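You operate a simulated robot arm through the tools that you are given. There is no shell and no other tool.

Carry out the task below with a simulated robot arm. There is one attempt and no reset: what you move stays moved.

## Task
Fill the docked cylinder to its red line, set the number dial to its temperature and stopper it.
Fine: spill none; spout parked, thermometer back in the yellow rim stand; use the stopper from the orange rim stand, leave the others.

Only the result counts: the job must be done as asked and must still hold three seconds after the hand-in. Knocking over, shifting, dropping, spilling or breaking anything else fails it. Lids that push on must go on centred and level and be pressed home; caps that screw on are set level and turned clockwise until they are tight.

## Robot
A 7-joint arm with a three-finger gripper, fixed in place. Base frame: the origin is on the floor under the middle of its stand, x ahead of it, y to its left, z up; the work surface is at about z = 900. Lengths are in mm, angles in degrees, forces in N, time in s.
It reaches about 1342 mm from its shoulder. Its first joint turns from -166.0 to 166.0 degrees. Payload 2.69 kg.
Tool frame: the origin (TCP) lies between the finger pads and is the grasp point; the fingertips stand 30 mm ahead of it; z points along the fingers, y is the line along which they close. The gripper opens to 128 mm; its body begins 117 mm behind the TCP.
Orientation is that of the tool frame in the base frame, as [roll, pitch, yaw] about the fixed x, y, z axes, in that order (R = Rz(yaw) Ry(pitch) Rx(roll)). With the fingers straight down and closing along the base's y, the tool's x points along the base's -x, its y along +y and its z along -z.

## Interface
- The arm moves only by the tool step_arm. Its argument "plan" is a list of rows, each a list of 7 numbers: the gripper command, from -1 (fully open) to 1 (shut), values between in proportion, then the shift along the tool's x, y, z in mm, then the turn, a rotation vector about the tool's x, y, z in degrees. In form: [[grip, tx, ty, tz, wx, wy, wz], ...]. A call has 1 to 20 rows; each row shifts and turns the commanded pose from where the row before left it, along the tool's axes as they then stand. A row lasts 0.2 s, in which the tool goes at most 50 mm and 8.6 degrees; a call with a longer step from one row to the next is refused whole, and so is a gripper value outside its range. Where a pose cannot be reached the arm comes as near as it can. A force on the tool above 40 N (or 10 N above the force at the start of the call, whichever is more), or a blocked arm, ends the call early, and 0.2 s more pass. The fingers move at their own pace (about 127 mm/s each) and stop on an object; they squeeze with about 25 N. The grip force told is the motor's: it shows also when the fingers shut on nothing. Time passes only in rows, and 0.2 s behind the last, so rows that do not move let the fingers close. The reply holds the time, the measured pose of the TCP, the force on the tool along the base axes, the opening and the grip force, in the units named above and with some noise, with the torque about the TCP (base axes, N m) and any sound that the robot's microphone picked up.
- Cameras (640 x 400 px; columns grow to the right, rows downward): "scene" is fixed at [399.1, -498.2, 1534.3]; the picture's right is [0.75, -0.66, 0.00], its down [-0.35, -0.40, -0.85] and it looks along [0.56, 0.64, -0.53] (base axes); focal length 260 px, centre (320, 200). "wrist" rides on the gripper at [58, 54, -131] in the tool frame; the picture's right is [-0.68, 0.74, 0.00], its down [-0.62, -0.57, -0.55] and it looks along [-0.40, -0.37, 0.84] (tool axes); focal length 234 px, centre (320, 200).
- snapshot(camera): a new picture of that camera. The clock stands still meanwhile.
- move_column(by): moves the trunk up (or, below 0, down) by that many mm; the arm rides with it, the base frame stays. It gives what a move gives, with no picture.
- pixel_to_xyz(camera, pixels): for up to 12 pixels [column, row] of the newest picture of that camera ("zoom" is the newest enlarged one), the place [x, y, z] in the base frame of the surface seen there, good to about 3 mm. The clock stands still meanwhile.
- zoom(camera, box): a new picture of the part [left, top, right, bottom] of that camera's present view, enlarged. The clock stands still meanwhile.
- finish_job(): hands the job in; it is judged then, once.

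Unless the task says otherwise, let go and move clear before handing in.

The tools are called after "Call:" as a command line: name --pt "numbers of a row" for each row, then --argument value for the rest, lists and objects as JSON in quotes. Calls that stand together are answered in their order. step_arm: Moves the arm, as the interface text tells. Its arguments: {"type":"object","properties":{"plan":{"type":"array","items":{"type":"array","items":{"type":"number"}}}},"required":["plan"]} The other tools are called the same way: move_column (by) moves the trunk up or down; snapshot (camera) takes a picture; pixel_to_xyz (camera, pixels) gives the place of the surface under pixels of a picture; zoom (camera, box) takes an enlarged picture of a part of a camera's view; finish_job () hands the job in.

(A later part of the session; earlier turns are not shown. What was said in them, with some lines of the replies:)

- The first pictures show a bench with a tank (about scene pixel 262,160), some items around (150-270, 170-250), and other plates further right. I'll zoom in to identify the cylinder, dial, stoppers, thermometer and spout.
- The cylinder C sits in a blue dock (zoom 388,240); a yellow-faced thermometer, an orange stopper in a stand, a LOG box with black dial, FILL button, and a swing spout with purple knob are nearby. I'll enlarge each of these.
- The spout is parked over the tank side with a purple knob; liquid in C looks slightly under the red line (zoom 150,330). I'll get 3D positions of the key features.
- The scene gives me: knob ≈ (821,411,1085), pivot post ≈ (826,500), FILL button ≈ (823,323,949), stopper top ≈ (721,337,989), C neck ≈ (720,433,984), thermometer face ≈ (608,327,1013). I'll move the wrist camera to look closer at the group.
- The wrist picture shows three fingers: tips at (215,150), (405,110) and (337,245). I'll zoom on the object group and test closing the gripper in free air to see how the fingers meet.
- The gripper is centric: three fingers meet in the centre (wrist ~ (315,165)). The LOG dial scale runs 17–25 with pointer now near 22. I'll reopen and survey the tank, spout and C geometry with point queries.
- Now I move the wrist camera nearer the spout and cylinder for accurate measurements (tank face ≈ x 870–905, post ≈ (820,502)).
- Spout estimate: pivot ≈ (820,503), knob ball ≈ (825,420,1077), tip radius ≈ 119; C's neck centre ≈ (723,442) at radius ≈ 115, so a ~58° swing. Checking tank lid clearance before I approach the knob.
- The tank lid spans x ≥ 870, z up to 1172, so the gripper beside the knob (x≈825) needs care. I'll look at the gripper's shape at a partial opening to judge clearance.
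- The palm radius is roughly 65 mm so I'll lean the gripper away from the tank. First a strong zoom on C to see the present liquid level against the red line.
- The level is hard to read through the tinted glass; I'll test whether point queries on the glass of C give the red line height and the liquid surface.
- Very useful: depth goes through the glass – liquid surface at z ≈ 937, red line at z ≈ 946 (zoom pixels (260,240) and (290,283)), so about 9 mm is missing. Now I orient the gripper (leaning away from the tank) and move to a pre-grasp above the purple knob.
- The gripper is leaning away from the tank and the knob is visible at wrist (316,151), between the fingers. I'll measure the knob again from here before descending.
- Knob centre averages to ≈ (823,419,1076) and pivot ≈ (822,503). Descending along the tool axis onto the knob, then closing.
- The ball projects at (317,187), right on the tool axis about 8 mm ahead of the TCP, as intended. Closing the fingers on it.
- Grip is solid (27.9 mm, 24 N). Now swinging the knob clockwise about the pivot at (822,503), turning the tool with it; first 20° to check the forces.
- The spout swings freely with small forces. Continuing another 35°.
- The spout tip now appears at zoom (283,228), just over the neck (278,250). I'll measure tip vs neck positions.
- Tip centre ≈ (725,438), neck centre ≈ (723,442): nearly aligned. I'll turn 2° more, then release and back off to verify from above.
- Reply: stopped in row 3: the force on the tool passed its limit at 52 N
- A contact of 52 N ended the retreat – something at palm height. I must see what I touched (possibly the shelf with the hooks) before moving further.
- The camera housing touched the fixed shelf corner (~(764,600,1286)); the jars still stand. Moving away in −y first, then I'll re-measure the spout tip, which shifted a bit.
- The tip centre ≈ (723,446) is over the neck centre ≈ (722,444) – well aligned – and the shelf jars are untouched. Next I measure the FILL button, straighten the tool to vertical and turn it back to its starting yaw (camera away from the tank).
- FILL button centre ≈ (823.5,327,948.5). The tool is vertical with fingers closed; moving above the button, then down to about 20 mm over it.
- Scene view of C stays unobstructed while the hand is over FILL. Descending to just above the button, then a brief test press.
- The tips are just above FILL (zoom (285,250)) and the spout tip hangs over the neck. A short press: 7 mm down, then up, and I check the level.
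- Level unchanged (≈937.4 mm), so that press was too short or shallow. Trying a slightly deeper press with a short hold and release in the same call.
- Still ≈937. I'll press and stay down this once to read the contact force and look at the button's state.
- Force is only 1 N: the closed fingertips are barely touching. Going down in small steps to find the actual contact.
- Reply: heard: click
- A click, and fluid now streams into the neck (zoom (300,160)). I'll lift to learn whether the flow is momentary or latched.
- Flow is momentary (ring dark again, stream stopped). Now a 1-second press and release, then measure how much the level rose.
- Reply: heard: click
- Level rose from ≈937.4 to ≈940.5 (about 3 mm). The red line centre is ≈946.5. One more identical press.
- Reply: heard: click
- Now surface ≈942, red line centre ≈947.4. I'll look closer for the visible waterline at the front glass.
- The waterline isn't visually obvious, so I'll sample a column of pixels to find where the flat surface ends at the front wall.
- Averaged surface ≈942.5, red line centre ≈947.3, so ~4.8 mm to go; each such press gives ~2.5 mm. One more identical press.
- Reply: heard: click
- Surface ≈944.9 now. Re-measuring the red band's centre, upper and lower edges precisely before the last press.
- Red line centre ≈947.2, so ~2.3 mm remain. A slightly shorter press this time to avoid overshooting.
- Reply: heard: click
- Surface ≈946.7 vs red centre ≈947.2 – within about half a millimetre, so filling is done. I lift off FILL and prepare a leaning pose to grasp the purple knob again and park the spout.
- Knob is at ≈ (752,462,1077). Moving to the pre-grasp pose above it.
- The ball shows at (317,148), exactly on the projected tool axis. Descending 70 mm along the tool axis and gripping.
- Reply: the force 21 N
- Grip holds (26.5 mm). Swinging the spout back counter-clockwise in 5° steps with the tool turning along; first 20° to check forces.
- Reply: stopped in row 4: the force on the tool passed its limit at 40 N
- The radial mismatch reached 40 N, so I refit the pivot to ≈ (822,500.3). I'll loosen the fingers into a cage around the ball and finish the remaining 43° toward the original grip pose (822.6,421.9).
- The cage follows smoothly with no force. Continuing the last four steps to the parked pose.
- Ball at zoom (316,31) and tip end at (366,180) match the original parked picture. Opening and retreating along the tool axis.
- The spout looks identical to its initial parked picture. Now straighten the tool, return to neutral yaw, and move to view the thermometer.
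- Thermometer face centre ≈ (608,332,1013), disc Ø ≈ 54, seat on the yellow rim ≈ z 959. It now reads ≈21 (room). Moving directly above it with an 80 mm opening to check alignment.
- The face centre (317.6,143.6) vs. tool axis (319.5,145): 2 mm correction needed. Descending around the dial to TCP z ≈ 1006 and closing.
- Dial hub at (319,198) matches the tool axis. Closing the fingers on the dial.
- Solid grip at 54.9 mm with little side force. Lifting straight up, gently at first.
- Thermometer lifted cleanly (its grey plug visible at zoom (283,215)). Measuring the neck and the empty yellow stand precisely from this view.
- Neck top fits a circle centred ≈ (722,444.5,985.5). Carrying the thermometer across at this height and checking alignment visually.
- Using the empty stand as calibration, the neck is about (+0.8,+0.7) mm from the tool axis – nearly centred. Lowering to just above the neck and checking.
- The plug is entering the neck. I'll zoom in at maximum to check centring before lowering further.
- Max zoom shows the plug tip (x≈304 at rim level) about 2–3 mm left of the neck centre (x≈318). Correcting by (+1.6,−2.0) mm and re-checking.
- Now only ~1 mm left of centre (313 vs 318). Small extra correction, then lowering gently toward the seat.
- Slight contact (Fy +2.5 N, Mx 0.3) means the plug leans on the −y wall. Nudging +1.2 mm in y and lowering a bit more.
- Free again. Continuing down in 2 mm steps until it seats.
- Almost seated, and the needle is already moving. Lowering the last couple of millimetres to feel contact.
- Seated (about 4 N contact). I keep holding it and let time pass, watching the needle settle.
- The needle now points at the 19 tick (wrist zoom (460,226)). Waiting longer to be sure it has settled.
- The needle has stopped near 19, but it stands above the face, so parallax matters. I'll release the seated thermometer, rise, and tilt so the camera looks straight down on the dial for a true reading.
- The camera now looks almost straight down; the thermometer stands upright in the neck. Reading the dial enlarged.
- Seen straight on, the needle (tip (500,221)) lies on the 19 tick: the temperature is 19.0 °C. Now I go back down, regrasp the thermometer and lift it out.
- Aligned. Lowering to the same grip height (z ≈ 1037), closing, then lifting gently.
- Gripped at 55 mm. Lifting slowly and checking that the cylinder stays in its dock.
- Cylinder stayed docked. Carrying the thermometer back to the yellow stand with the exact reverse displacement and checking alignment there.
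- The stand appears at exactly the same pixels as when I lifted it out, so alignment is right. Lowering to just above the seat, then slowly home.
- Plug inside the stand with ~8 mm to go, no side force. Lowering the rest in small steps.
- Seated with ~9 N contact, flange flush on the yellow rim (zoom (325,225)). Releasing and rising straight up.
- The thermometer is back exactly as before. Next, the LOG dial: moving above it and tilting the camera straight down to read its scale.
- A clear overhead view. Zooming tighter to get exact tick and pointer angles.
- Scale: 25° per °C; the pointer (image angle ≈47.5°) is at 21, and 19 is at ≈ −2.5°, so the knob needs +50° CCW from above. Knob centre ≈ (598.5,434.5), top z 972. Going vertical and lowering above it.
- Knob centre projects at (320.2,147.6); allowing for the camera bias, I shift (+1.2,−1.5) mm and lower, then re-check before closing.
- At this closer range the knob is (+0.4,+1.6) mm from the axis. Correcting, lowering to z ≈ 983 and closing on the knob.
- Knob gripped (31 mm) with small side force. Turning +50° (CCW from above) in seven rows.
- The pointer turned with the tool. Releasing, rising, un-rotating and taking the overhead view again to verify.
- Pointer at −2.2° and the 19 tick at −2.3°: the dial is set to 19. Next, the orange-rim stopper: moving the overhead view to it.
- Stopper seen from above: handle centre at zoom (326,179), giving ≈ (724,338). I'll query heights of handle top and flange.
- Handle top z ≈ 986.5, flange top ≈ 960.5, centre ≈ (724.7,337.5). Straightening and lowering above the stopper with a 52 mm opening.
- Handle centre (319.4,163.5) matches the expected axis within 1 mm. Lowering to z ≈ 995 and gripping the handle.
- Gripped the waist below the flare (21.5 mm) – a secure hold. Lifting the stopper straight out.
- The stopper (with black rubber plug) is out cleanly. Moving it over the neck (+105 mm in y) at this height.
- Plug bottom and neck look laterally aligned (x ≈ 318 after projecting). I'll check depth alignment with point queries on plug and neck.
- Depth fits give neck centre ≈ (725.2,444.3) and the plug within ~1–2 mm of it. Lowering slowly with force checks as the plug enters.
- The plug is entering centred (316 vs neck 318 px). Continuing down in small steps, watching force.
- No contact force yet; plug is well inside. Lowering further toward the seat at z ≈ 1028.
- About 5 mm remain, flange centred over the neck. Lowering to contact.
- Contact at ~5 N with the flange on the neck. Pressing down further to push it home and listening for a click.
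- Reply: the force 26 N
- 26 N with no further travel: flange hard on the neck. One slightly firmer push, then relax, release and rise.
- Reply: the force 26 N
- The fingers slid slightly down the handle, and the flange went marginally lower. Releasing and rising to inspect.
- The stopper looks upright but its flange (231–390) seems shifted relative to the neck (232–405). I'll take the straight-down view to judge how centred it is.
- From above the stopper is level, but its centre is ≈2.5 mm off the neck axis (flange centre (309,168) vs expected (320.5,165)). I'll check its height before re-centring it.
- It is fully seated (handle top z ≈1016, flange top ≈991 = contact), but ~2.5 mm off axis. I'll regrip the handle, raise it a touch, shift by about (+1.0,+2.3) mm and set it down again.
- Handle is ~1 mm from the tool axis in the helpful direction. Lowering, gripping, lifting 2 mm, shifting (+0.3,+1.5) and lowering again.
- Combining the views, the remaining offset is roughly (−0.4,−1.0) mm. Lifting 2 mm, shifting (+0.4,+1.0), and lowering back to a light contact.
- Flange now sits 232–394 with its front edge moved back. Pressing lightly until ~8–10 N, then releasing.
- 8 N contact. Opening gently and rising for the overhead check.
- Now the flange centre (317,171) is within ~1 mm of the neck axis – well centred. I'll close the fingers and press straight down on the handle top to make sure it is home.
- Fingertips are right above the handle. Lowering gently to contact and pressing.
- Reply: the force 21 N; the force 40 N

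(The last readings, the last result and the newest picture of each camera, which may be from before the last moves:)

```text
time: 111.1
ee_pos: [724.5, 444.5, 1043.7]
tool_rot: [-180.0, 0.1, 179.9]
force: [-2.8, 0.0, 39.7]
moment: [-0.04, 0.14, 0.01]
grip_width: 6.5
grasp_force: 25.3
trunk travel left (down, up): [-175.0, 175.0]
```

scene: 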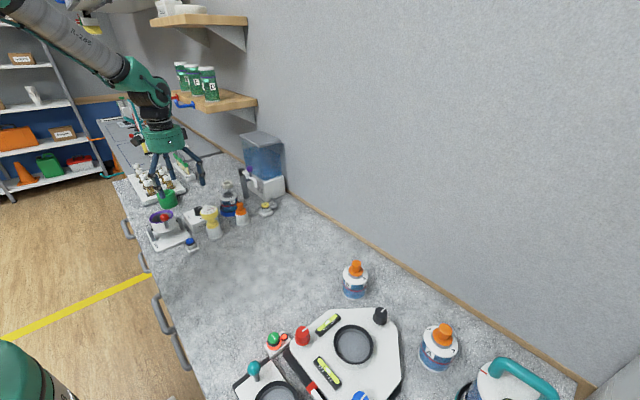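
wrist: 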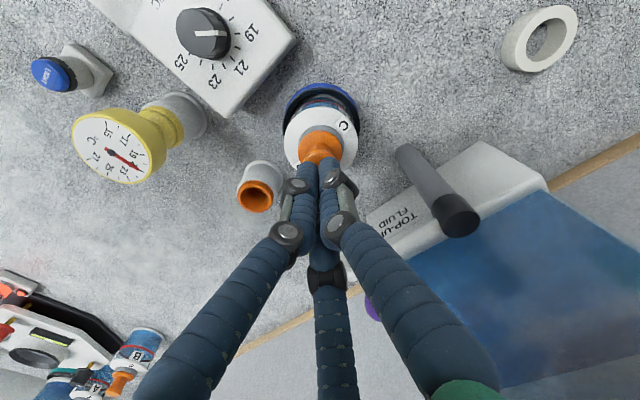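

Pressed with ~40 N straight down, no further travel. Rising clear and inspecting the final state.

Call:
step_arm --pt "1 0 0 -5 0 0 0" --pt "1 0 0 -25 0 0 0" --pt "0.5 0 0 -40 0 0 0" --pt "-0.5 0 0 0 -5.6 6.05 0" --pt "-1 0 0 0 -5.6 6.05 0" --pt "-1 0 0 0 -5.6 6.05 0" --pt "-1 0 0 0 -5.6 6.05 0" --pt "-1 0 0 0 0 0 0"

Call:
zoom --camera "wrist" --box '[285, 165, 355, 235]'

Call:
zoom --camera "scene" --box '[185, 160, 285, 245]'

Call:
zoom --camera "scene" --box '[218, 185, 240, 212]'

```text
time: 112.9
ee_pos: [725.7, 443.6, 1109.1]
tool_rot: [156.3, -23.7, -175.1]
force: [0.9, 0.3, 0.4]
moment: [0.05, 0.08, 0.04]
grip_width: 127.8
grasp_force: 0.1
trunk travel left (down, up): [-175.0, 175.0]
```

```text
5.71 times, centred on (320, 200) of wrist
```

zoom: 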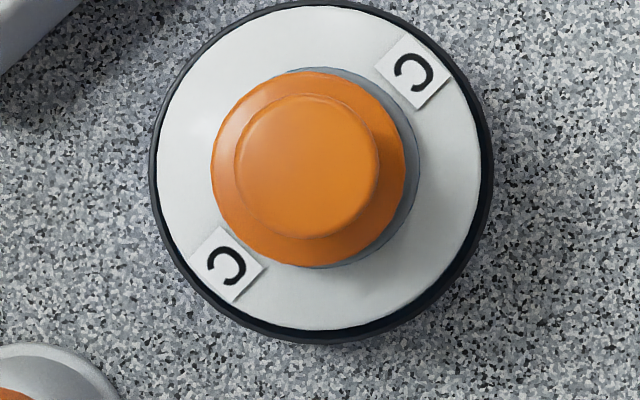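

```text
4.71 times, centred on (235, 202) of scene
```

zoom: 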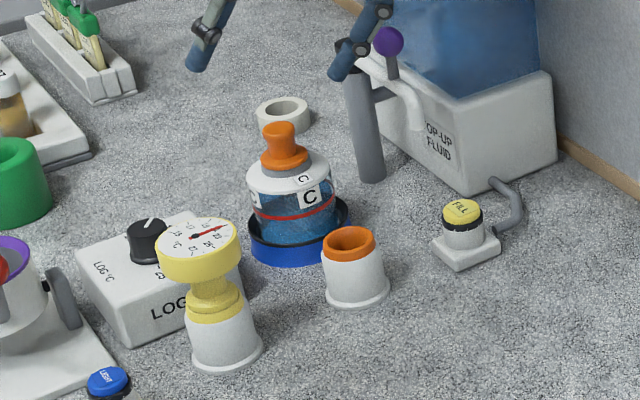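

```text
14.81 times, centred on (229, 198) of scene
```

zoom: 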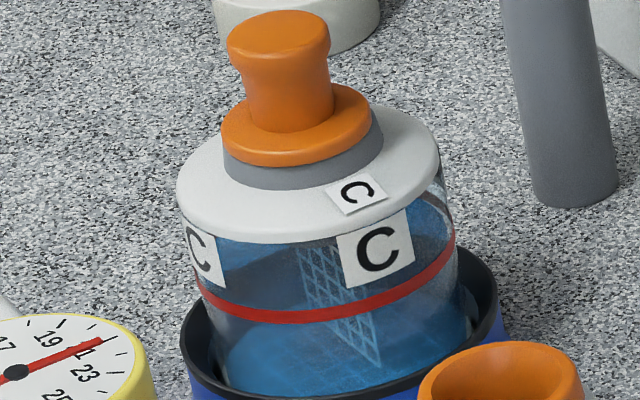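

After the hard press the stopper settled slightly to one side again (the bore has ~2 mm play). Measuring its height and offset precisely now.

Call:
zoom --camera "wrist" --box '[285, 165, 355, 235]'

Call:
pixel_to_xyz --camera "zoom" --pixels '[[308, 167], [280, 150], [335, 185], [290, 200], [325, 140], [300, 120], [222, 180], [300, 255], [395, 185], [350, 250], [230, 205], [380, 215]]'

Call:
pixel_to_xyz --camera "zoom" --pixels '[[412, 175], [410, 150], [400, 120], [360, 78], [330, 70], [185, 140], [455, 185], [320, 300], [300, 40], [440, 230], [190, 200], [360, 30]]'

```text
5.71 times, centred on (320, 200) of wrist
```

zoom: 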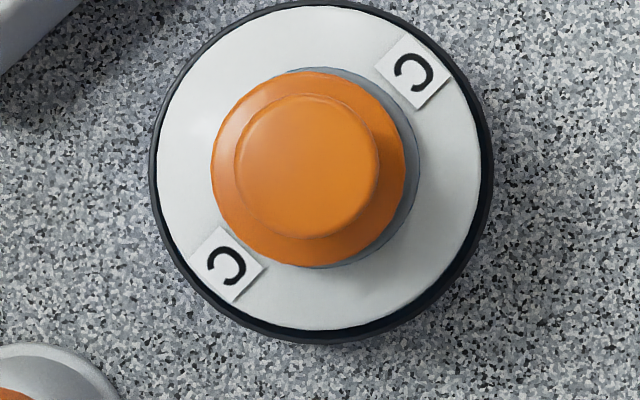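

```text
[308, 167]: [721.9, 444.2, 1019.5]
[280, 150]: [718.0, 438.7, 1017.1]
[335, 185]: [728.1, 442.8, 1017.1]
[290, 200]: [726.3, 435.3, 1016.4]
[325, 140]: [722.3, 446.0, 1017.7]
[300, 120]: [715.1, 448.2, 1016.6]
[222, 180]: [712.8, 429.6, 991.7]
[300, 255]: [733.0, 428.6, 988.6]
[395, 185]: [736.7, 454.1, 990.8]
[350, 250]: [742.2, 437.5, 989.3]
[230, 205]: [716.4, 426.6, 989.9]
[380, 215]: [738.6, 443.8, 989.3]
```

```text
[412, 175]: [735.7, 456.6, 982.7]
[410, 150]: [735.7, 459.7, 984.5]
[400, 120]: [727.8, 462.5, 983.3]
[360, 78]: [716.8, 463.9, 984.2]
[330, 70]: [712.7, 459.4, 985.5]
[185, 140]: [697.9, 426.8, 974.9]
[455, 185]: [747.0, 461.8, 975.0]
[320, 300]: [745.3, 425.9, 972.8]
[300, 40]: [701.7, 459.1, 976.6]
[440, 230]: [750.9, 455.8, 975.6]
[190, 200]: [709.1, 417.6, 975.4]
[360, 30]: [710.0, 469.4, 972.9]
```

It's flush (flange top ≈990, handle top ≈1017) and upright, but about 2.4 mm to one side within the bore's play. I'll regrip and slide it gently back toward the centre, watching for resistance.

Call:
step_arm --pt "-0.5 0 0 0 5.6 -6.05 0" --pt "0.2 0 0 0 5.6 -6.05 0" --pt "0.2 0 0 0 5.6 -6.05 0" --pt "0.2 0 0 0 5.6 -6.05 0" --pt "0.2 1.3 -1.2 0 0 0 0" --pt "0.2 0 0 30 0 0 0" --pt "0.2 0 0 30 0 0 0" --pt "0.2 0 0 18 0 0 0" --pt "0.2 0 0 0 0 0 0"

Call:
zoom --camera "wrist" --box '[270, 130, 370, 230]'

```text
time: 114.9
ee_pos: [724.0, 441.4, 1032.0]
tool_rot: [-179.9, -0.2, 180.0]
force: [0.3, 0.7, 1.2]
moment: [-0.01, -0.01, -0.06]
grip_width: 51.2
grasp_force: 0.1
trunk travel left (down, up): [-175.0, 175.0]
```

```text
4.00 times, centred on (320, 180) of wrist
```

zoom: 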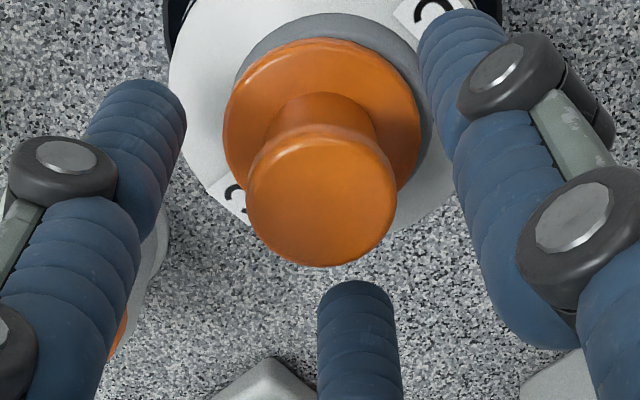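

Handle is (−0.3,+1.0) mm from the axis; aligning on it, gripping without disturbing it.

Call:
step_arm --pt "0.2 0.3 1.0 0 0 0 0" --pt "0.2 0 0 0 0 0 0" --pt "0.6 0 0 0 0 0 0" --pt "1 0 0 0 0 0 0" --pt "1 0 0 0 0 0 0" --pt "1 0 0 0 0 0 0"

Call:
step_arm --pt "1 -0.6 1.0 0 0 0 0" --pt "1 0 0 0 0 0 0"

```text
time: 116.3
ee_pos: [723.4, 443.8, 1032.1]
tool_rot: [-179.9, 0.0, 179.9]
force: [0.0, -0.3, -0.7]
moment: [-0.02, 0.02, 0.0]
grip_width: 21.8
grasp_force: 24.7
trunk travel left (down, up): [-175.0, 175.0]
```

```text
time: 116.9
ee_pos: [724.0, 444.2, 1030.8]
tool_rot: [-179.9, -0.3, 179.9]
force: [0.3, -0.2, 0.1]
moment: [0.0, 0.02, 0.01]
grip_width: 21.8
grasp_force: 25.0
trunk travel left (down, up): [-175.0, 175.0]
```

No resistance – it slides freely. Shifting the remaining (+0.6,+1.0) and checking.

Call:
step_arm --pt "1 -0.6 1.0 0 0 0 0" --pt "1 0 0 0 0 0 0"

Call:
zoom --camera "scene" --box '[218, 180, 238, 203]'

Call:
zoom --camera "wrist" --box '[270, 120, 370, 220]'

```text
time: 117.5
ee_pos: [724.2, 445.3, 1031.6]
tool_rot: [-179.8, -0.2, 179.9]
force: [0.0, 0.9, 0.0]
moment: [0.02, -0.01, -0.03]
grip_width: 21.6
grasp_force: 24.9
trunk travel left (down, up): [-175.0, 175.0]
```

```text
16.00 times, centred on (228, 192) of scene
```

zoom: 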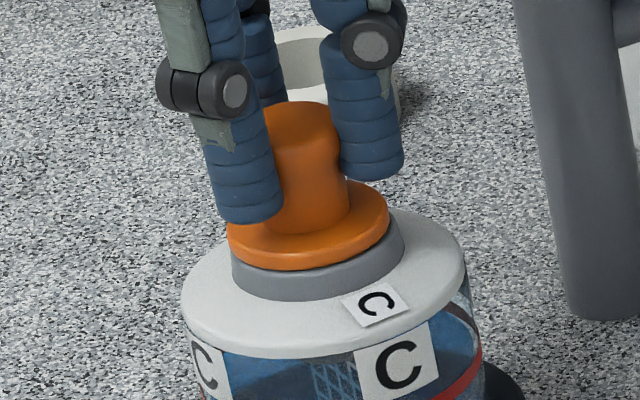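

```text
4.00 times, centred on (320, 170) of wrist
```

zoom: 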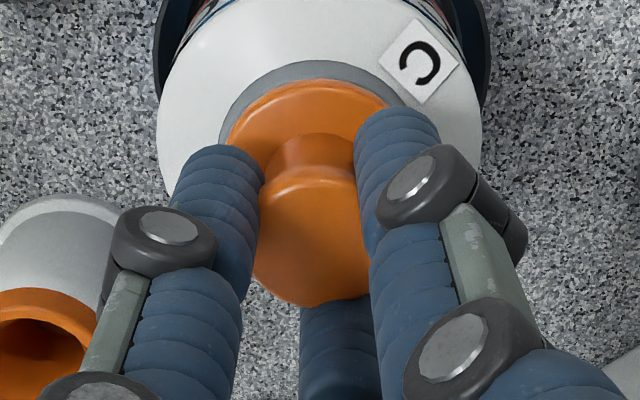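

In the scene view the flange (227–389) is now ~1.2 mm too far left; correcting by (+0.9,−0.5).

Call:
step_arm --pt "1 -0.9 -0.5 0 0 0 0" --pt "1 0 0 0 0 0 0"

Call:
zoom --camera "scene" --box '[218, 180, 238, 203]'

```text
time: 118.1
ee_pos: [725.5, 444.6, 1031.6]
tool_rot: [-179.9, -0.1, 180.0]
force: [0.0, 0.4, 0.7]
moment: [0.01, 0.0, 0.01]
grip_width: 21.7
grasp_force: 25.4
trunk travel left (down, up): [-175.0, 175.0]
```

```text
16.00 times, centred on (228, 192) of scene
```

zoom: 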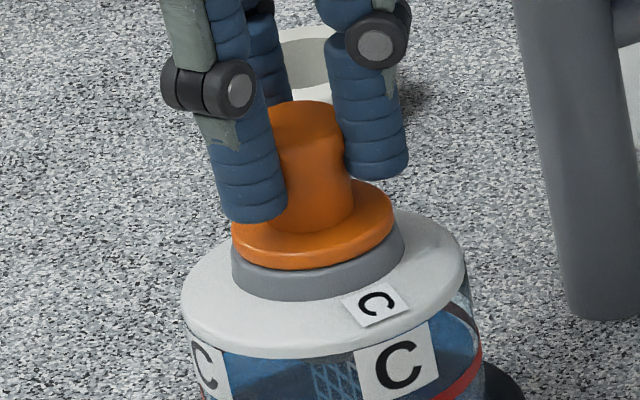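

Centred in view (231–393). Now pressing down with the grip to ~10–15 N to reseat it.

Call:
step_arm --pt "1 0 0 1.0 0 0 0" --pt "1 0 0 1.0 0 0 0" --pt "1 0 0 0 0 0 0"

Call:
zoom --camera "scene" --box '[218, 180, 238, 203]'

```text
time: 118.9
ee_pos: [724.2, 446.0, 1031.2]
tool_rot: [-179.9, 0.0, -180.0]
force: [-0.4, -2.0, 12.5]
moment: [-0.24, 0.12, -0.01]
grip_width: 21.6
grasp_force: 25.1
trunk travel left (down, up): [-175.0, 175.0]
```

```text
16.00 times, centred on (228, 192) of scene
```

zoom: 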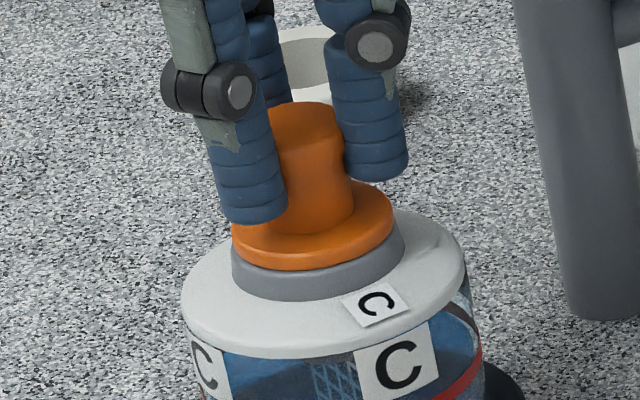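

At 12.5 N the moment (−0.24,0.12) shows uneven contact, so it's a bit too far toward +y. Relieving, shifting (−0.6,−0.5), and pressing again to look for balanced contact.

Call:
step_arm --pt "1 0 0 -2.0 0 0 0" --pt "1 0.6 -0.5 0 0 0 0" --pt "1 0 0 0 0 0 0"

Call:
step_arm --pt "1 0 0 1.0 0 0 0" --pt "1 0 0 1.0 0 0 0" --pt "1 0 0 0.3 0 0 0" --pt "1 0 0 0 0 0 0"

Call:
zoom --camera "scene" --box '[218, 180, 238, 203]'

```text
time: 119.7
ee_pos: [723.9, 445.4, 1031.1]
tool_rot: [-179.9, -0.2, 180.0]
force: [0.2, 1.5, 4.4]
moment: [0.07, -0.09, 0.02]
grip_width: 21.7
grasp_force: 25.4
trunk travel left (down, up): [-175.0, 175.0]
```

```text
time: 120.7
ee_pos: [723.8, 445.3, 1030.3]
tool_rot: [-179.9, -0.1, 179.9]
force: [-4.4, 0.0, 17.5]
moment: [0.03, 0.18, -0.01]
grip_width: 21.5
grasp_force: 25.0
trunk travel left (down, up): [-175.0, 175.0]
```

```text
16.00 times, centred on (228, 192) of scene
```

zoom: 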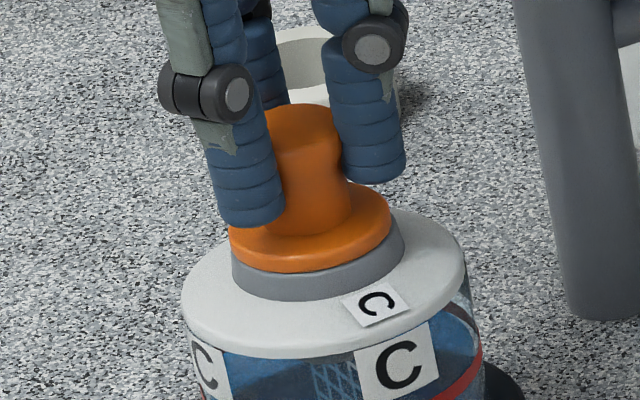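

17.5 N seated; it tends to settle toward −x under load, which appears to be its natural seat. Releasing with the load relieved and checking from above.

Call:
step_arm --pt "1 0 0 -1.5 0 0 0" --pt "0.6 0 0 0 0 0 0" --pt "0.2 0 0 0 0 0 0" --pt "0.2 0 0 0 0 0 0" --pt "0.2 0 0 -20 0 0 0" --pt "0.2 0 0 -35 0 0 0" --pt "-0.3 0 0 -28 0 0 0" --pt "-1 0 0 0 -5.6 6.05 0" --pt "-1 0 0 0 -5.6 6.05 0" --pt "-1 0 0 0 -5.6 6.05 0" --pt "-1 0 0 0 -5.6 6.05 0" --pt "-1 0 0 0 0 0 0"

Call:
zoom --camera "wrist" --box '[285, 165, 355, 235]'

Call:
pixel_to_xyz --camera "zoom" --pixels '[[315, 165], [290, 150], [335, 185], [300, 195], [325, 140], [300, 125], [228, 180], [310, 255], [400, 185], [350, 250], [235, 205], [385, 215]]'

Call:
zoom --camera "scene" --box '[218, 180, 238, 203]'

```text
time: 123.3
ee_pos: [725.1, 443.1, 1114.1]
tool_rot: [156.3, -23.9, -175.1]
force: [0.8, 0.4, -0.9]
moment: [0.03, 0.07, 0.01]
grip_width: 127.8
grasp_force: 0.1
trunk travel left (down, up): [-175.0, 175.0]
```

```text
5.71 times, centred on (320, 200) of wrist
```

zoom: 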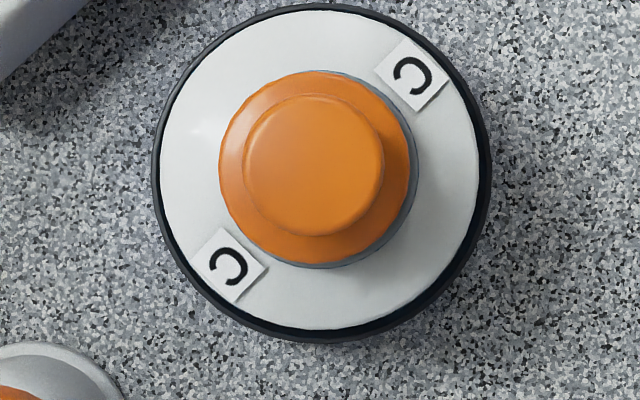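

```text
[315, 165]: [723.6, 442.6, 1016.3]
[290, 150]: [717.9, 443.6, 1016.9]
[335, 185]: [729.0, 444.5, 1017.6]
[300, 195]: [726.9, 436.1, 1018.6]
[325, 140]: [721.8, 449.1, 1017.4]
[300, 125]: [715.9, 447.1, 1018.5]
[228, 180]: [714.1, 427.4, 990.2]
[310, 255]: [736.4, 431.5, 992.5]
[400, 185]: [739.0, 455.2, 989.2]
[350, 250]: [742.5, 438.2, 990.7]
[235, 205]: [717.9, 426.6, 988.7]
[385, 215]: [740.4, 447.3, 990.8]
```

```text
16.00 times, centred on (228, 192) of scene
```

zoom: 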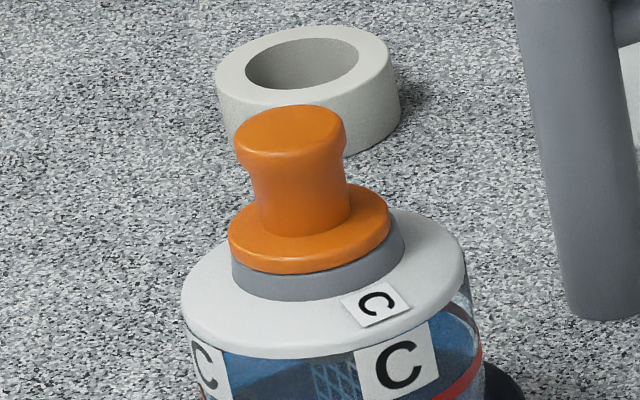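

The stopper is now flush (flange top ≈990), upright and within ~1.1 mm of the axis. Moving the arm clear and doing a last full check of everything.

Call:
step_arm --pt "-1 0 0 0 5.6 -6.05 0" --pt "-1 0 0 0 5.6 -6.05 0" --pt "-1 0 0 0 5.6 -6.05 0" --pt "-1 0 0 0 5.6 -6.05 0" --pt "-1 10 -30 -35 0 0 0" --pt "-1 10 -30 -35 0 0 0" --pt "-1 10 -30 -35 0 0 0" --pt "-1 10 -30 -35 0 0 0" --pt "-1 10 -30 -35 0 0 0"

Call:
snapshot --camera "scene"

Call:
zoom --camera "scene" --box '[185, 160, 285, 245]'

Call:
zoom --camera "scene" --box '[220, 199, 236, 211]'

Call:
pixel_to_xyz --camera "zoom" --pixels '[[290, 155], [290, 160], [290, 170], [290, 180], [290, 190], [290, 200], [260, 170], [260, 180], [260, 190], [240, 175], [275, 170], [275, 190]]'

```text
time: 125.3
ee_pos: [674.4, 294.6, 1290.0]
tool_rot: [-179.8, -0.3, 180.0]
force: [0.4, 0.3, 0.5]
moment: [0.05, 0.01, 0.01]
grip_width: 128.0
grasp_force: 0.1
trunk travel left (down, up): [-175.0, 175.0]
```

```text
taken
```

scene: 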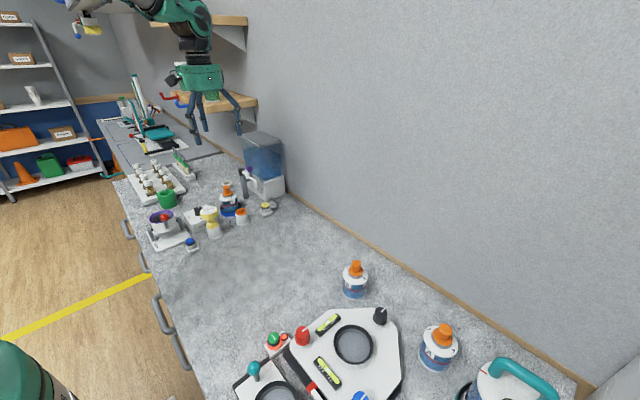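

```text
4.71 times, centred on (235, 202) of scene
```

zoom: 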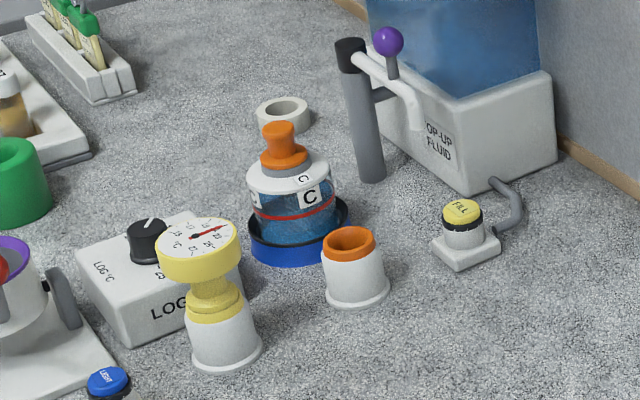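

```text
16.00 times, centred on (228, 205) of scene
```

zoom: 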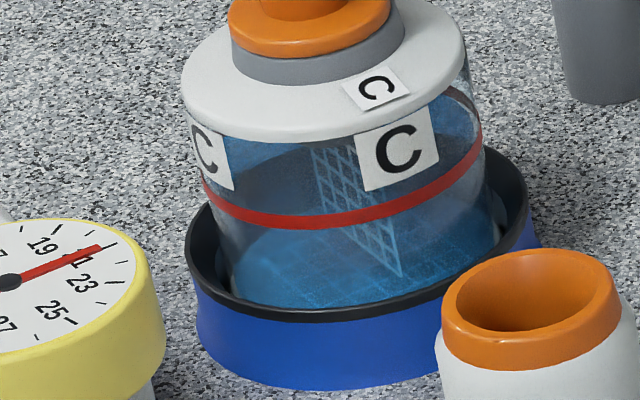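

```text
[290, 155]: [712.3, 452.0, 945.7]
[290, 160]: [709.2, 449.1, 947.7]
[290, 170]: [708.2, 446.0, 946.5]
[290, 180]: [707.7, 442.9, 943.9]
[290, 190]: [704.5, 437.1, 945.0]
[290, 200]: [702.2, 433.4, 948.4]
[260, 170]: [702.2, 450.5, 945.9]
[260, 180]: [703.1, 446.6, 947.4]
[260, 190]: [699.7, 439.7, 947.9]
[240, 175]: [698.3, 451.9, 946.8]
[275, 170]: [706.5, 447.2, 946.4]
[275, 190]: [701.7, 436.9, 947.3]
```

Final pictures: level ≈946.6 against the red line ≈947, stopper seated upright in C. The spout is parked, the thermometer is back in the yellow-rim stand, the dial is at 19 and the arm is clear. Handing in the job.

Call:
finish_job

```text
The job is handed in.
```

I filled the docked cylinder C to its red line, set the dial to 19 °C, stoppered it and handed the job in. I don't have the judge's verdict.

- **Fill:** the liquid surface measured about 946.6 mm, against about 947.2 mm for the centre of the red line. I saw no spill.
- **Spout:** it is back in its parked position and matches the starting picture.
- **Temperature:** the thermometer settled at 19.0 °C, read straight on. The number dial's pointer is on the 19 tick, and the thermometer is back in the yellow rim stand.
- **Stopper:** the one from the orange rim stand is in C, flush and upright. Its axis is about 1 mm off the neck's centre. A hard push (about 40 N) had left it about 2.4 mm off. I re-centred it and seated it again with about 17 N.
- **Contact with the shelf:** early on, the wrist camera housing bumped the fixed wall shelf at about 52 N. The jars on it stayed standing and nothing was knocked over.

The other stoppers were not touched.
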